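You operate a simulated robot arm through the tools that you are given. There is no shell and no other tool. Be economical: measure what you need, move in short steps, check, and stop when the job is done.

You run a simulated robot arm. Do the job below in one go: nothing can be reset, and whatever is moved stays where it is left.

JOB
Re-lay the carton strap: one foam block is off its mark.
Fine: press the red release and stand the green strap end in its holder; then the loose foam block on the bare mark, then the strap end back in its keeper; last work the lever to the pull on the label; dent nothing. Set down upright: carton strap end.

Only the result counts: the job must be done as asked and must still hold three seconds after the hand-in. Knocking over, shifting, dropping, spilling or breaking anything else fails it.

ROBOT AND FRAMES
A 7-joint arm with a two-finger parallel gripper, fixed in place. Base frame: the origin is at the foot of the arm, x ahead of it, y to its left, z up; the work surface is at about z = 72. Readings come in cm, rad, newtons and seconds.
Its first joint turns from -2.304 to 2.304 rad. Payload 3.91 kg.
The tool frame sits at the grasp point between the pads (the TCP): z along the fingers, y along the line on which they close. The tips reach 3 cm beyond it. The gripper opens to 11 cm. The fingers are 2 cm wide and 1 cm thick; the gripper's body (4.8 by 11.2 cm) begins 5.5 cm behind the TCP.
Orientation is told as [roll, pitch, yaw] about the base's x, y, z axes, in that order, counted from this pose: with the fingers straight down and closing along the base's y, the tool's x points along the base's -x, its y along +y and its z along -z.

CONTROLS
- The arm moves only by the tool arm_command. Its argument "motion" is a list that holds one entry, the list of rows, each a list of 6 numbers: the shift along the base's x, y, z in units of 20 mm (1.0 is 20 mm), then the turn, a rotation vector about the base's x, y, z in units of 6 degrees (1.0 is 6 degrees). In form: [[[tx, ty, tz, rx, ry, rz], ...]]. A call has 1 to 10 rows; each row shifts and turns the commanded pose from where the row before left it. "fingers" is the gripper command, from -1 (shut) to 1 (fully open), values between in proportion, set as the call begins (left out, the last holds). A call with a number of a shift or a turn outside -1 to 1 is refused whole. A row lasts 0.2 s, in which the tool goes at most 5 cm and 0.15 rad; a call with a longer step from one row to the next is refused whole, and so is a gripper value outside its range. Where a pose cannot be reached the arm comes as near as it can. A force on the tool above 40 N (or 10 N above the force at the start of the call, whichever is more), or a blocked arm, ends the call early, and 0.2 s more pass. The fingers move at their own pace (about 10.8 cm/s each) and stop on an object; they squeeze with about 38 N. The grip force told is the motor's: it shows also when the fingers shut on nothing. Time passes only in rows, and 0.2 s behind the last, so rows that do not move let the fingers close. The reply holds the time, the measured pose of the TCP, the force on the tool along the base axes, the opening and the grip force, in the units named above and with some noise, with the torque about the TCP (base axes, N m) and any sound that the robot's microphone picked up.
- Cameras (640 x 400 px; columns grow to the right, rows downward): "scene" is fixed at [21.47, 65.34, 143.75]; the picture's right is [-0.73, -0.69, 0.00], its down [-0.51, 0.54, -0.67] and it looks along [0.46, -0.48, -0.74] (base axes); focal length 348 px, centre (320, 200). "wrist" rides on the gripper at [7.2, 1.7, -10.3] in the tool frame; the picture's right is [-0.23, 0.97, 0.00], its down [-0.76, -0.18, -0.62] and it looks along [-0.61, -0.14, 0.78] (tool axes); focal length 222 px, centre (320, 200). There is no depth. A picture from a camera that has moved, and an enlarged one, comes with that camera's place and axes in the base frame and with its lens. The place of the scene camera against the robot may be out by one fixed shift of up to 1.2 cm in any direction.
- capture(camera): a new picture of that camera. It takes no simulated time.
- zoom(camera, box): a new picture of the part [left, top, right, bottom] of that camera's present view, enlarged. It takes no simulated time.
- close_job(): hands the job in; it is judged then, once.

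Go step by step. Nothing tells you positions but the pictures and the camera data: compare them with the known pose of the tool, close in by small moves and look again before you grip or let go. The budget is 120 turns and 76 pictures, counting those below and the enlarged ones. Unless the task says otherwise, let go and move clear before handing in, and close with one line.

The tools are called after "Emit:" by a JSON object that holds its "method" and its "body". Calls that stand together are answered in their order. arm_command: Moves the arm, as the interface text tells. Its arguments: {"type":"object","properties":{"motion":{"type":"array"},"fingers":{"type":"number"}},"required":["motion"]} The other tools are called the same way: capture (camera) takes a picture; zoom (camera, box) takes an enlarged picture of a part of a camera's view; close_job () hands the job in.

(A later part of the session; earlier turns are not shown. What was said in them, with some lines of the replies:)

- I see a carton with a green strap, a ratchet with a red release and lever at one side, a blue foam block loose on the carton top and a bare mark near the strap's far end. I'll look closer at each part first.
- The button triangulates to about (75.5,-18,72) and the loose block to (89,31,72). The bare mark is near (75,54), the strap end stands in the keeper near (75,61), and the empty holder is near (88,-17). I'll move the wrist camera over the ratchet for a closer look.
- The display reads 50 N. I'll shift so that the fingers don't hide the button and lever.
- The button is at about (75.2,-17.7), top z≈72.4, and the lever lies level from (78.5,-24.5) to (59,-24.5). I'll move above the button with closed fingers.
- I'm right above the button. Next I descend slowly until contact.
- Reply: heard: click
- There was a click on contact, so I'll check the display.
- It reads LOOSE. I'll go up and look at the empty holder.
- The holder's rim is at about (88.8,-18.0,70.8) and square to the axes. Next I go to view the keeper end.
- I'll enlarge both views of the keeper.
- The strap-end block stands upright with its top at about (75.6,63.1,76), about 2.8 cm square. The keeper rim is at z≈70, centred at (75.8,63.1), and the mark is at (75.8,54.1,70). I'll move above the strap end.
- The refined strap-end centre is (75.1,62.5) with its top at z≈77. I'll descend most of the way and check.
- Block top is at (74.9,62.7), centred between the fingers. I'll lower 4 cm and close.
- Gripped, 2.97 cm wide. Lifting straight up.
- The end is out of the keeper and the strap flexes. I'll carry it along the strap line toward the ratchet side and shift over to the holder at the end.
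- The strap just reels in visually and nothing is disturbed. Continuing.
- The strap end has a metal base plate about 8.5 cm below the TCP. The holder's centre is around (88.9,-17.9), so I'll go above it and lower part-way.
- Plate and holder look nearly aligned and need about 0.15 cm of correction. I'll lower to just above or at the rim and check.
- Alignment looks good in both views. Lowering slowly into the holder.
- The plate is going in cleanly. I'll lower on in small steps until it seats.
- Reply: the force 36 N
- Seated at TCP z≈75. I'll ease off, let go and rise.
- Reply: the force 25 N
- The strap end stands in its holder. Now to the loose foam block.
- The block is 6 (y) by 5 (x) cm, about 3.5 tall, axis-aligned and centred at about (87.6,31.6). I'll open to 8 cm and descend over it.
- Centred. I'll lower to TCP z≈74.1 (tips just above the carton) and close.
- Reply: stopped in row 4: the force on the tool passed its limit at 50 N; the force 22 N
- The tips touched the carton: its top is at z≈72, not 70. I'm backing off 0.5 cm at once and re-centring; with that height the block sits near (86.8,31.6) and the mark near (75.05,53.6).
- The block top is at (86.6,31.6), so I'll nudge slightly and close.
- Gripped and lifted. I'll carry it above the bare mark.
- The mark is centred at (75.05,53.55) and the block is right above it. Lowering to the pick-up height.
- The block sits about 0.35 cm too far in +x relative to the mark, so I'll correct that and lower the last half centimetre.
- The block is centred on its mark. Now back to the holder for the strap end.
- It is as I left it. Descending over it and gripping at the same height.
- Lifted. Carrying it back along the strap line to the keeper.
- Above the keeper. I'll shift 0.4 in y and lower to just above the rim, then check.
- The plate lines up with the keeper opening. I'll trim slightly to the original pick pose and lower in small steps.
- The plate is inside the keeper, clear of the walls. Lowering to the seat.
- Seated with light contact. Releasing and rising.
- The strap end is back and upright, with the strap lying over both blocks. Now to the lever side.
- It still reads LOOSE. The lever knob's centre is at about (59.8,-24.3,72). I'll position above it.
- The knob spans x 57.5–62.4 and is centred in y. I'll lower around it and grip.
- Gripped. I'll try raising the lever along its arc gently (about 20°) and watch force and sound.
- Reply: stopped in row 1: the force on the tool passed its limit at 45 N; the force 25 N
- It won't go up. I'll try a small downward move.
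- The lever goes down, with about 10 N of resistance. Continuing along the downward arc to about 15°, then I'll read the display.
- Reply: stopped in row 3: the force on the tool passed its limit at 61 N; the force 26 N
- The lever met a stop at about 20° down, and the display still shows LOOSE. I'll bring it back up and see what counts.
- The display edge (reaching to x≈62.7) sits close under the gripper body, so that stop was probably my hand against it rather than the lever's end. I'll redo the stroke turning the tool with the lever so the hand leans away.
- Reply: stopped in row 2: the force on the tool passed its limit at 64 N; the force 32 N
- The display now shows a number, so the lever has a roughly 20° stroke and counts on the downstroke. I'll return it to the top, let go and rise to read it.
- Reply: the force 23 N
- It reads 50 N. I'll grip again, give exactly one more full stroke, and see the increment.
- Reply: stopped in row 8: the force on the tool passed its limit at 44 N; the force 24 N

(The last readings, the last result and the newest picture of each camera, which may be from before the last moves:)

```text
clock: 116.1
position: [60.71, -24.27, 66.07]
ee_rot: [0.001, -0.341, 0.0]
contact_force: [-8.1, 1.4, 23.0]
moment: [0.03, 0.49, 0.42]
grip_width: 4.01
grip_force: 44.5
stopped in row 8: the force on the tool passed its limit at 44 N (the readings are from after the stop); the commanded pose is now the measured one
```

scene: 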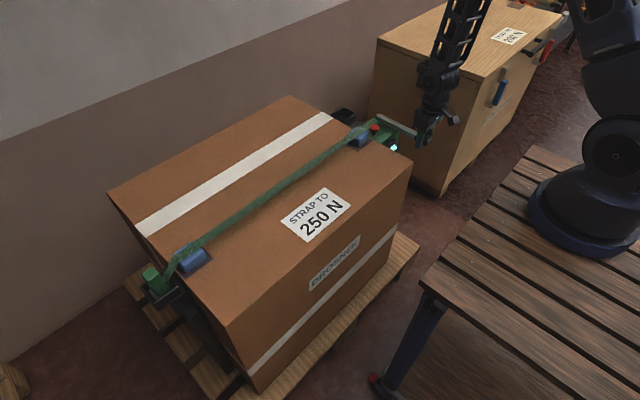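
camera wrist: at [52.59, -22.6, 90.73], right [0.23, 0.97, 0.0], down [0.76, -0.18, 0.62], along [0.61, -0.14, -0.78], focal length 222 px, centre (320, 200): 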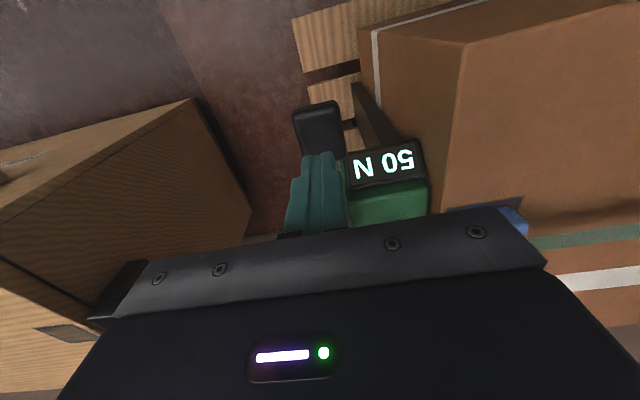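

Bottom reached. Back up, release and read.

Emit:
{"method": "arm_command", "body": {"motion": [[[-0.14, 0, 0.44, 0, 0.465, 0], [-0.11, 0, 0.439, 0, 0.465, 0], [-0.09, 0, 0.459, 0, 0.465, 0], [-0.07, 0, 0.448, 0, 0.465, 0], [-0.05, 0, 0.468, 0, 0.465, 0], [-0.03, 0, 0.454, 0, 0.465, 0], [-0.01, 0, 0.46, 0, 0.465, 0], [0, 0, 0, 0, 0, 0]]]}}

Emit:
{"method": "arm_command", "body": {"motion": [[[0, 0, 0, 0, 0, 0], [0, 0, 0, 0, 0, 0]]], "fingers": 0.0}}

Emit:
{"method": "arm_command", "body": {"motion": [[[0, 0, 0.5, 0, 0, 0], [0, 0, 0.9, 0, 0, 0], [0, 0, 0.9, 0, 0, 0], [0, 0, 0.9, 0, 0, 0], [0, 0, 0.9, 0, 0, 0]]]}}

Emit:
{"method": "arm_command", "body": {"motion": [[[0, 0, 0, 0, 0, 0], [0, 0, 0, 0, 0, 0], [0, 0, 0, 0, 0, 0]]], "fingers": -1}}

Emit:
{"method": "zoom", "body": {"camera": "wrist", "box": [280, 80, 440, 180]}}

```text
clock: 117.9
position: [59.83, -24.16, 72.39]
ee_rot: [0.002, 0.003, -0.001]
contact_force: [1.0, -9.7, 2.6]
moment: [-0.01, -0.01, 0.43]
grip_width: 3.98
grip_force: 45.1
```

```text
clock: 118.5
position: [59.95, -24.09, 72.31]
ee_rot: [0.001, 0.003, -0.001]
contact_force: [-0.7, 0.2, 0.7]
moment: [0.01, -0.01, -0.02]
grip_width: 5.49
grip_force: 0.0
```

```text
clock: 119.7
position: [59.71, -24.18, 80.53]
ee_rot: [0.002, 0.003, 0.0]
contact_force: [1.1, -0.5, -0.9]
moment: [0.01, -0.02, -0.03]
grip_width: 5.5
grip_force: 0.1
```

```text
clock: 120.5
position: [59.72, -24.29, 80.48]
ee_rot: [0.002, 0.002, 0.001]
contact_force: [-0.9, -0.6, -0.7]
moment: [-0.04, 0.01, 0.01]
grip_width: 0.0
grip_force: 37.2
```

```text
4.00 times, centred on (360, 130) of wrist
camera zoom: at [52.56, -22.57, 90.83], right [0.23, 0.97, 0.0], down [0.76, -0.18, 0.62], along [0.61, -0.14, -0.78], focal length 888 px, centre (160, 480)
```

zoom: 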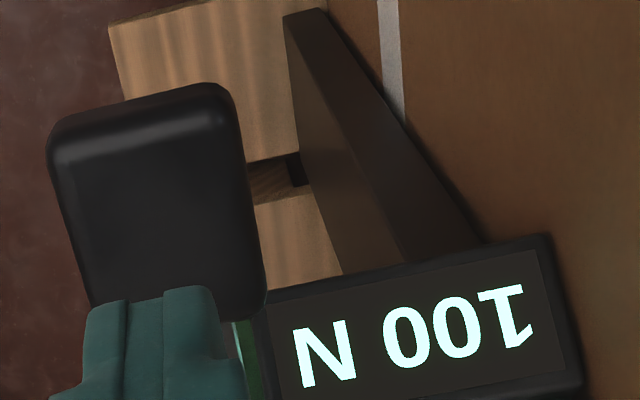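

100 N, so +50 N per full stroke. I'll do two more strokes, then read.

Emit:
{"method": "arm_command", "body": {"motion": [[[0, 0, 0, 0, 0, 0], [0, 0, 0, 0, 0, 0], [0, 0, -0.9, 0, 0, 0], [0, 0, -0.9, 0, 0, 0], [0, 0, -0.9, 0, 0, 0], [0, 0, -0.9, 0, 0, 0], [0, 0, -0.45, 0, 0, 0], [0, 0, 0, 0, 0, 0]]], "fingers": 0}}

Emit:
{"method": "arm_command", "body": {"motion": [[[0, 0, 0, 0, 0, 0], [0, 0, 0, 0, 0, 0], [0, 0, 0, 0, 0, 0]]], "fingers": -1}}

Emit:
{"method": "arm_command", "body": {"motion": [[[0.013, 0, -0.488, 0, -0.5, 0], [0.038, 0, -0.487, 0, -0.5, 0], [0.064, 0, -0.485, 0, -0.5, 0], [0.089, 0, -0.48, 0, -0.5, 0], [0.114, 0, -0.475, 0, -0.5, 0], [0.139, 0, -0.468, 0, -0.5, 0], [0.08, 0, -0.23, 0, -0.25, 0], [0.04, 0, -0.1, 0, 0, 0]]]}}

```text
clock: 122.3
position: [59.98, -24.17, 72.59]
ee_rot: [0.0, 0.001, 0.001]
contact_force: [-0.1, -0.1, 0.1]
moment: [-0.01, 0.04, -0.03]
grip_width: 5.5
grip_force: 0.0
```

```text
clock: 123.1
position: [59.92, -24.12, 72.53]
ee_rot: [0.003, 0.002, -0.003]
contact_force: [-0.3, -14.9, -3.0]
moment: [-0.16, 0.18, 0.38]
grip_width: 3.96
grip_force: 45.1
```

```text
clock: 124.8
position: [60.9, -24.27, 66.22]
ee_rot: [0.001, -0.338, -0.001]
contact_force: [-9.1, -1.3, 24.3]
moment: [-0.01, 0.36, 0.61]
grip_width: 3.97
grip_force: 45.0
stopped in row 8: the force on the tool passed its limit at 46 N (the readings are from after the stop); the commanded pose is now the measured one
```

Stop reached. Up, then down again once more.

Emit:
{"method": "arm_command", "body": {"motion": [[[-0.14, 0, 0.44, 0, 0.465, 0], [-0.11, 0, 0.439, 0, 0.465, 0], [-0.09, 0, 0.459, 0, 0.465, 0], [-0.07, 0, 0.448, 0, 0.465, 0], [-0.05, 0, 0.468, 0, 0.465, 0], [-0.03, 0, 0.454, 0, 0.465, 0], [-0.01, 0, 0.44, 0, 0.465, 0], [0, 0, 0, 0, 0, 0]]]}}

Emit:
{"method": "arm_command", "body": {"motion": [[[0.013, 0, -0.488, 0, -0.5, 0], [0.038, 0, -0.487, 0, -0.5, 0], [0.064, 0, -0.485, 0, -0.5, 0], [0.089, 0, -0.48, 0, -0.5, 0], [0.114, 0, -0.475, 0, -0.5, 0], [0.139, 0, -0.468, 0, -0.5, 0], [0.08, 0, -0.23, 0, -0.25, 0], [0.04, 0, -0.1, 0, 0, 0]]]}}

```text
clock: 126.6
position: [60.16, -24.31, 72.53]
ee_rot: [0.0, 0.007, -0.001]
contact_force: [-24.5, -9.5, -9.8]
moment: [0.13, -0.63, 0.28]
grip_width: 3.99
grip_force: 45.0
```

```text
clock: 128.3
position: [61.05, -24.32, 66.26]
ee_rot: [0.002, -0.334, -0.001]
contact_force: [-7.9, -0.4, 20.4]
moment: [0.03, -0.21, 0.29]
grip_width: 3.98
grip_force: 45.1
stopped in row 8: the force on the tool passed its limit at 43 N (the readings are from after the stop); the commanded pose is now the measured one
```

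Now up, release and read the display.

Emit:
{"method": "arm_command", "body": {"motion": [[[-0.15, 0, 0.44, 0, 0.465, 0], [-0.13, 0, 0.439, 0, 0.465, 0], [-0.1, 0, 0.459, 0, 0.465, 0], [-0.08, 0, 0.448, 0, 0.465, 0], [-0.06, 0, 0.468, 0, 0.465, 0], [-0.04, 0, 0.454, 0, 0.465, 0], [-0.02, 0, 0.4, 0, 0.465, 0], [0, 0, 0, 0, 0, 0]]]}}

Emit:
{"method": "arm_command", "body": {"motion": [[[0, 0, 0, 0, 0, 0], [0, 0, 0, 0, 0, 0]]], "fingers": 0.0}}

Emit:
{"method": "arm_command", "body": {"motion": [[[0, 0, 0.5, 0, 0, 0], [0, 0, 0.9, 0, 0, 0], [0, 0, 0.9, 0, 0, 0], [0, 0, 0.9, 0, 0, 0], [0, 0, 0.9, 0, 0, 0]]]}}

Emit:
{"method": "arm_command", "body": {"motion": [[[0, 0, 0, 0, 0, 0], [0, 0, 0, 0, 0, 0], [0, 0, 0, 0, 0, 0]]], "fingers": -1}}

Emit:
{"method": "zoom", "body": {"camera": "wrist", "box": [280, 80, 440, 180]}}

```text
clock: 130.1
position: [60.16, -24.24, 72.34]
ee_rot: [0.002, 0.003, 0.0]
contact_force: [23.8, 3.7, 4.5]
moment: [0.08, -0.59, 0.12]
grip_width: 3.96
grip_force: 44.6
```

```text
clock: 130.7
position: [59.85, -24.27, 72.47]
ee_rot: [0.002, 0.006, -0.002]
contact_force: [-0.6, -0.1, 0.0]
moment: [-0.02, 0.01, 0.0]
grip_width: 5.5
grip_force: 0.0
```

```text
clock: 131.9
position: [59.94, -24.43, 80.65]
ee_rot: [0.002, 0.006, -0.002]
contact_force: [0.3, -0.6, -0.5]
moment: [-0.03, -0.02, 0.01]
grip_width: 5.5
grip_force: 0.0
```

```text
clock: 132.7
position: [60.08, -24.29, 80.52]
ee_rot: [0.001, 0.005, -0.001]
contact_force: [0.8, 0.9, 0.6]
moment: [0.01, 0.02, 0.01]
grip_width: 0.01
grip_force: 37.5
```

```text
4.00 times, centred on (360, 130) of wrist
camera zoom: at [52.81, -22.7, 90.92], right [0.23, 0.97, 0.0], down [0.76, -0.18, 0.62], along [0.6, -0.14, -0.79], focal length 888 px, centre (160, 480)
```

zoom: 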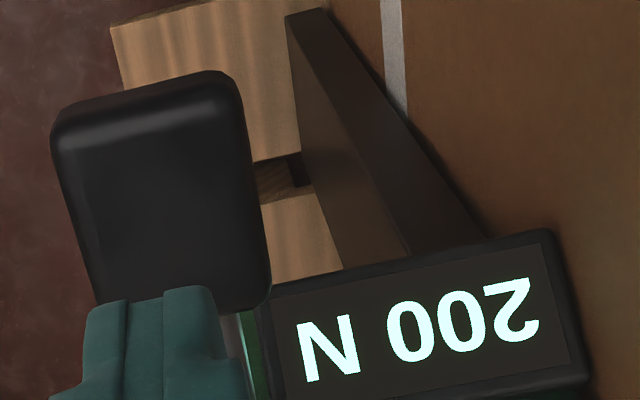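

200 N. One last stroke to reach 250 N.

Emit:
{"method": "arm_command", "body": {"motion": [[[0, 0, 0, 0, 0, 0], [0, 0, 0, 0, 0, 0], [-0.05, 0, -0.9, 0, 0, 0], [0, 0, -0.9, 0, 0, 0], [0, 0, -0.9, 0, 0, 0], [0, 0, -0.9, 0, 0, 0], [0, 0, -0.45, 0, 0, 0], [0, 0, 0, 0, 0, 0]]], "fingers": 0}}

Emit:
{"method": "arm_command", "body": {"motion": [[[0, 0, 0, 0, 0, 0], [0, 0, 0, 0, 0, 0], [0, 0, 0, 0, 0, 0]]], "fingers": -1}}

Emit:
{"method": "arm_command", "body": {"motion": [[[0.013, 0, -0.488, 0, -0.5, 0], [0.038, 0, -0.487, 0, -0.5, 0], [0.064, 0, -0.485, 0, -0.5, 0], [0.089, 0, -0.48, 0, -0.5, 0], [0.114, 0, -0.475, 0, -0.5, 0], [0.139, 0, -0.468, 0, -0.5, 0], [0.08, 0, -0.23, 0, -0.25, 0], [0.04, 0, -0.1, 0, 0, 0]]]}}

Emit:
{"method": "arm_command", "body": {"motion": [[[-0.14, 0, 0.44, 0, 0.465, 0], [-0.11, 0, 0.439, 0, 0.465, 0], [-0.09, 0, 0.459, 0, 0.465, 0], [-0.07, 0, 0.448, 0, 0.465, 0], [-0.05, 0, 0.468, 0, 0.465, 0], [-0.03, 0, 0.454, 0, 0.465, 0], [-0.01, 0, 0.42, 0, 0.465, 0], [0, 0, 0, 0, 0, 0]]]}}

Emit:
{"method": "arm_command", "body": {"motion": [[[0, 0, 0, 0, 0, 0], [0, 0, 0, 0, 0, 0]]], "fingers": 0.0}}

Emit:
{"method": "arm_command", "body": {"motion": [[[0, 0, 0.5, 0, 0, 0], [0, 0, 0.9, 0, 0, 0], [0, 0, 0.9, 0, 0, 0], [0, 0, 0.9, 0, 0, 0], [0, 0, 0.9, 0, 0, 0]]]}}

Emit:
{"method": "arm_command", "body": {"motion": [[[0, 0, 0, 0, 0, 0], [0, 0, 0, 0, 0, 0], [0, 0, 0, 0, 0, 0]]], "fingers": -1}}

Emit:
{"method": "zoom", "body": {"camera": "wrist", "box": [280, 80, 440, 180]}}

Emit:
{"method": "capture", "body": {"camera": "scene"}}

```text
clock: 134.5
position: [59.92, -24.2, 72.63]
ee_rot: [0.001, 0.006, -0.001]
contact_force: [-0.5, -1.3, -0.4]
moment: [0.02, -0.01, 0.01]
grip_width: 5.5
grip_force: 0.0
```

```text
clock: 135.3
position: [59.89, -24.09, 72.59]
ee_rot: [0.002, 0.005, -0.001]
contact_force: [0.5, 21.0, -2.6]
moment: [0.27, -0.06, 0.18]
grip_width: 3.99
grip_force: 45.1
```

```text
clock: 137.1
position: [60.76, -24.05, 66.28]
ee_rot: [0.002, -0.334, -0.002]
contact_force: [-6.0, 1.2, 23.7]
moment: [-0.01, 0.34, 0.23]
grip_width: 3.99
grip_force: 45.1
stopped in row 8: the force on the tool passed its limit at 46 N (the readings are from after the stop); the commanded pose is now the measured one
```

```text
clock: 138.8
position: [59.89, -24.16, 72.54]
ee_rot: [0.003, 0.006, -0.002]
contact_force: [-4.3, -20.0, -0.3]
moment: [-0.1, 0.39, 0.16]
grip_width: 3.98
grip_force: 44.7
```

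```text
clock: 139.4
position: [59.84, -24.1, 72.53]
ee_rot: [0.0, 0.008, -0.002]
contact_force: [1.0, 0.2, 0.4]
moment: [-0.01, 0.01, 0.0]
grip_width: 5.5
grip_force: 0.0
```

```text
clock: 140.7
position: [59.75, -24.3, 80.78]
ee_rot: [0.001, 0.009, -0.001]
contact_force: [0.1, 0.6, 0.4]
moment: [-0.04, 0.0, 0.03]
grip_width: 5.5
grip_force: 0.2
```

```text
clock: 141.4
position: [59.68, -24.22, 80.65]
ee_rot: [0.001, 0.007, -0.001]
contact_force: [0.5, 0.0, 0.2]
moment: [-0.02, -0.01, 0.01]
grip_width: 0.0
grip_force: 37.7
```

```text
4.00 times, centred on (360, 130) of wrist
camera zoom: at [52.56, -22.68, 91.0], right [0.23, 0.97, 0.0], down [0.77, -0.18, 0.62], along [0.6, -0.14, -0.79], focal length 888 px, centre (160, 480)
```

zoom: 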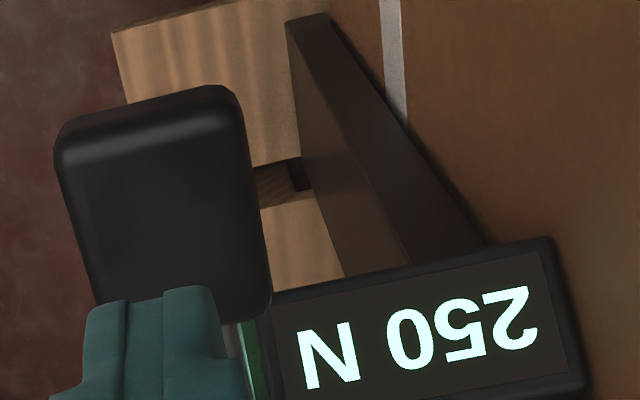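

```text
6 pictures are left
```

scene: 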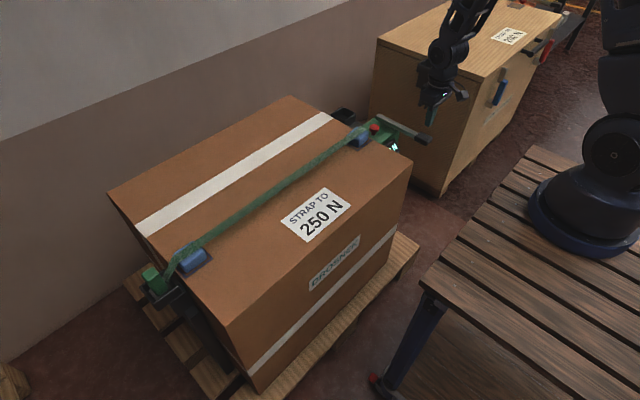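

It reads 250 N and everything is in place. I'll move well clear and take one last look at the keeper end.

Emit:
{"method": "arm_command", "body": {"motion": [[[0, 0, 1, 0, 0, 0], [0, 0, 1, 0, 0, 0], [0, 0, 1, 0, 0, 0], [0, 0, 1, 0, 0, 0], [0, 0, 1, 0, 0, 0], [0, 0, 0, 0, 0, 0]]]}}

Emit:
{"method": "zoom", "body": {"camera": "scene", "box": [104, 210, 264, 310]}}

```text
clock: 142.8
position: [59.85, -24.19, 90.66]
ee_rot: [0.001, 0.007, -0.002]
contact_force: [0.5, 0.6, -0.7]
moment: [-0.03, 0.03, 0.02]
grip_width: 0.0
grip_force: 37.5
```

```text
4.00 times, centred on (184, 260) of scene
camera zoom: at [21.47, 65.34, 143.75], right [-0.73, -0.69, 0.0], down [-0.51, 0.54, -0.67], along [0.46, -0.48, -0.74], focal length 1390 px, centre (864, -40)
```

zoom: 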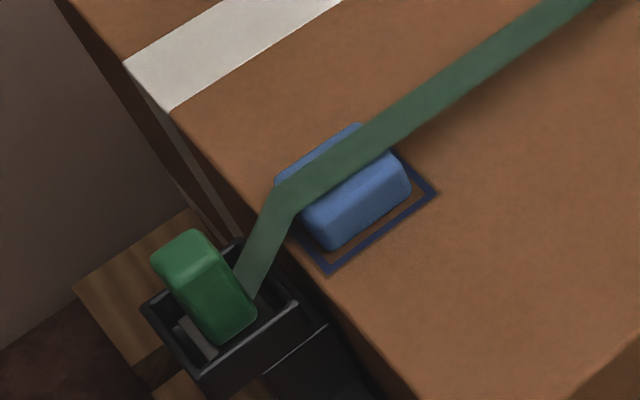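

The block is on its mark, the strap end stands upright in its keeper, the display reads 250 N and the arm is clear, so I'm handing in.

Emit:
{"method": "close_job", "body": {}}

```text
The job is handed in.
```

The strap is re-laid and the job is handed in: the loose foam block is on its mark, the strap end stands upright in its keeper, and the display reads 250 N as on the label. While picking up the block, the fingertips hit the carton top at about 50 N; I backed off at once, and no dent shows in the pictures.
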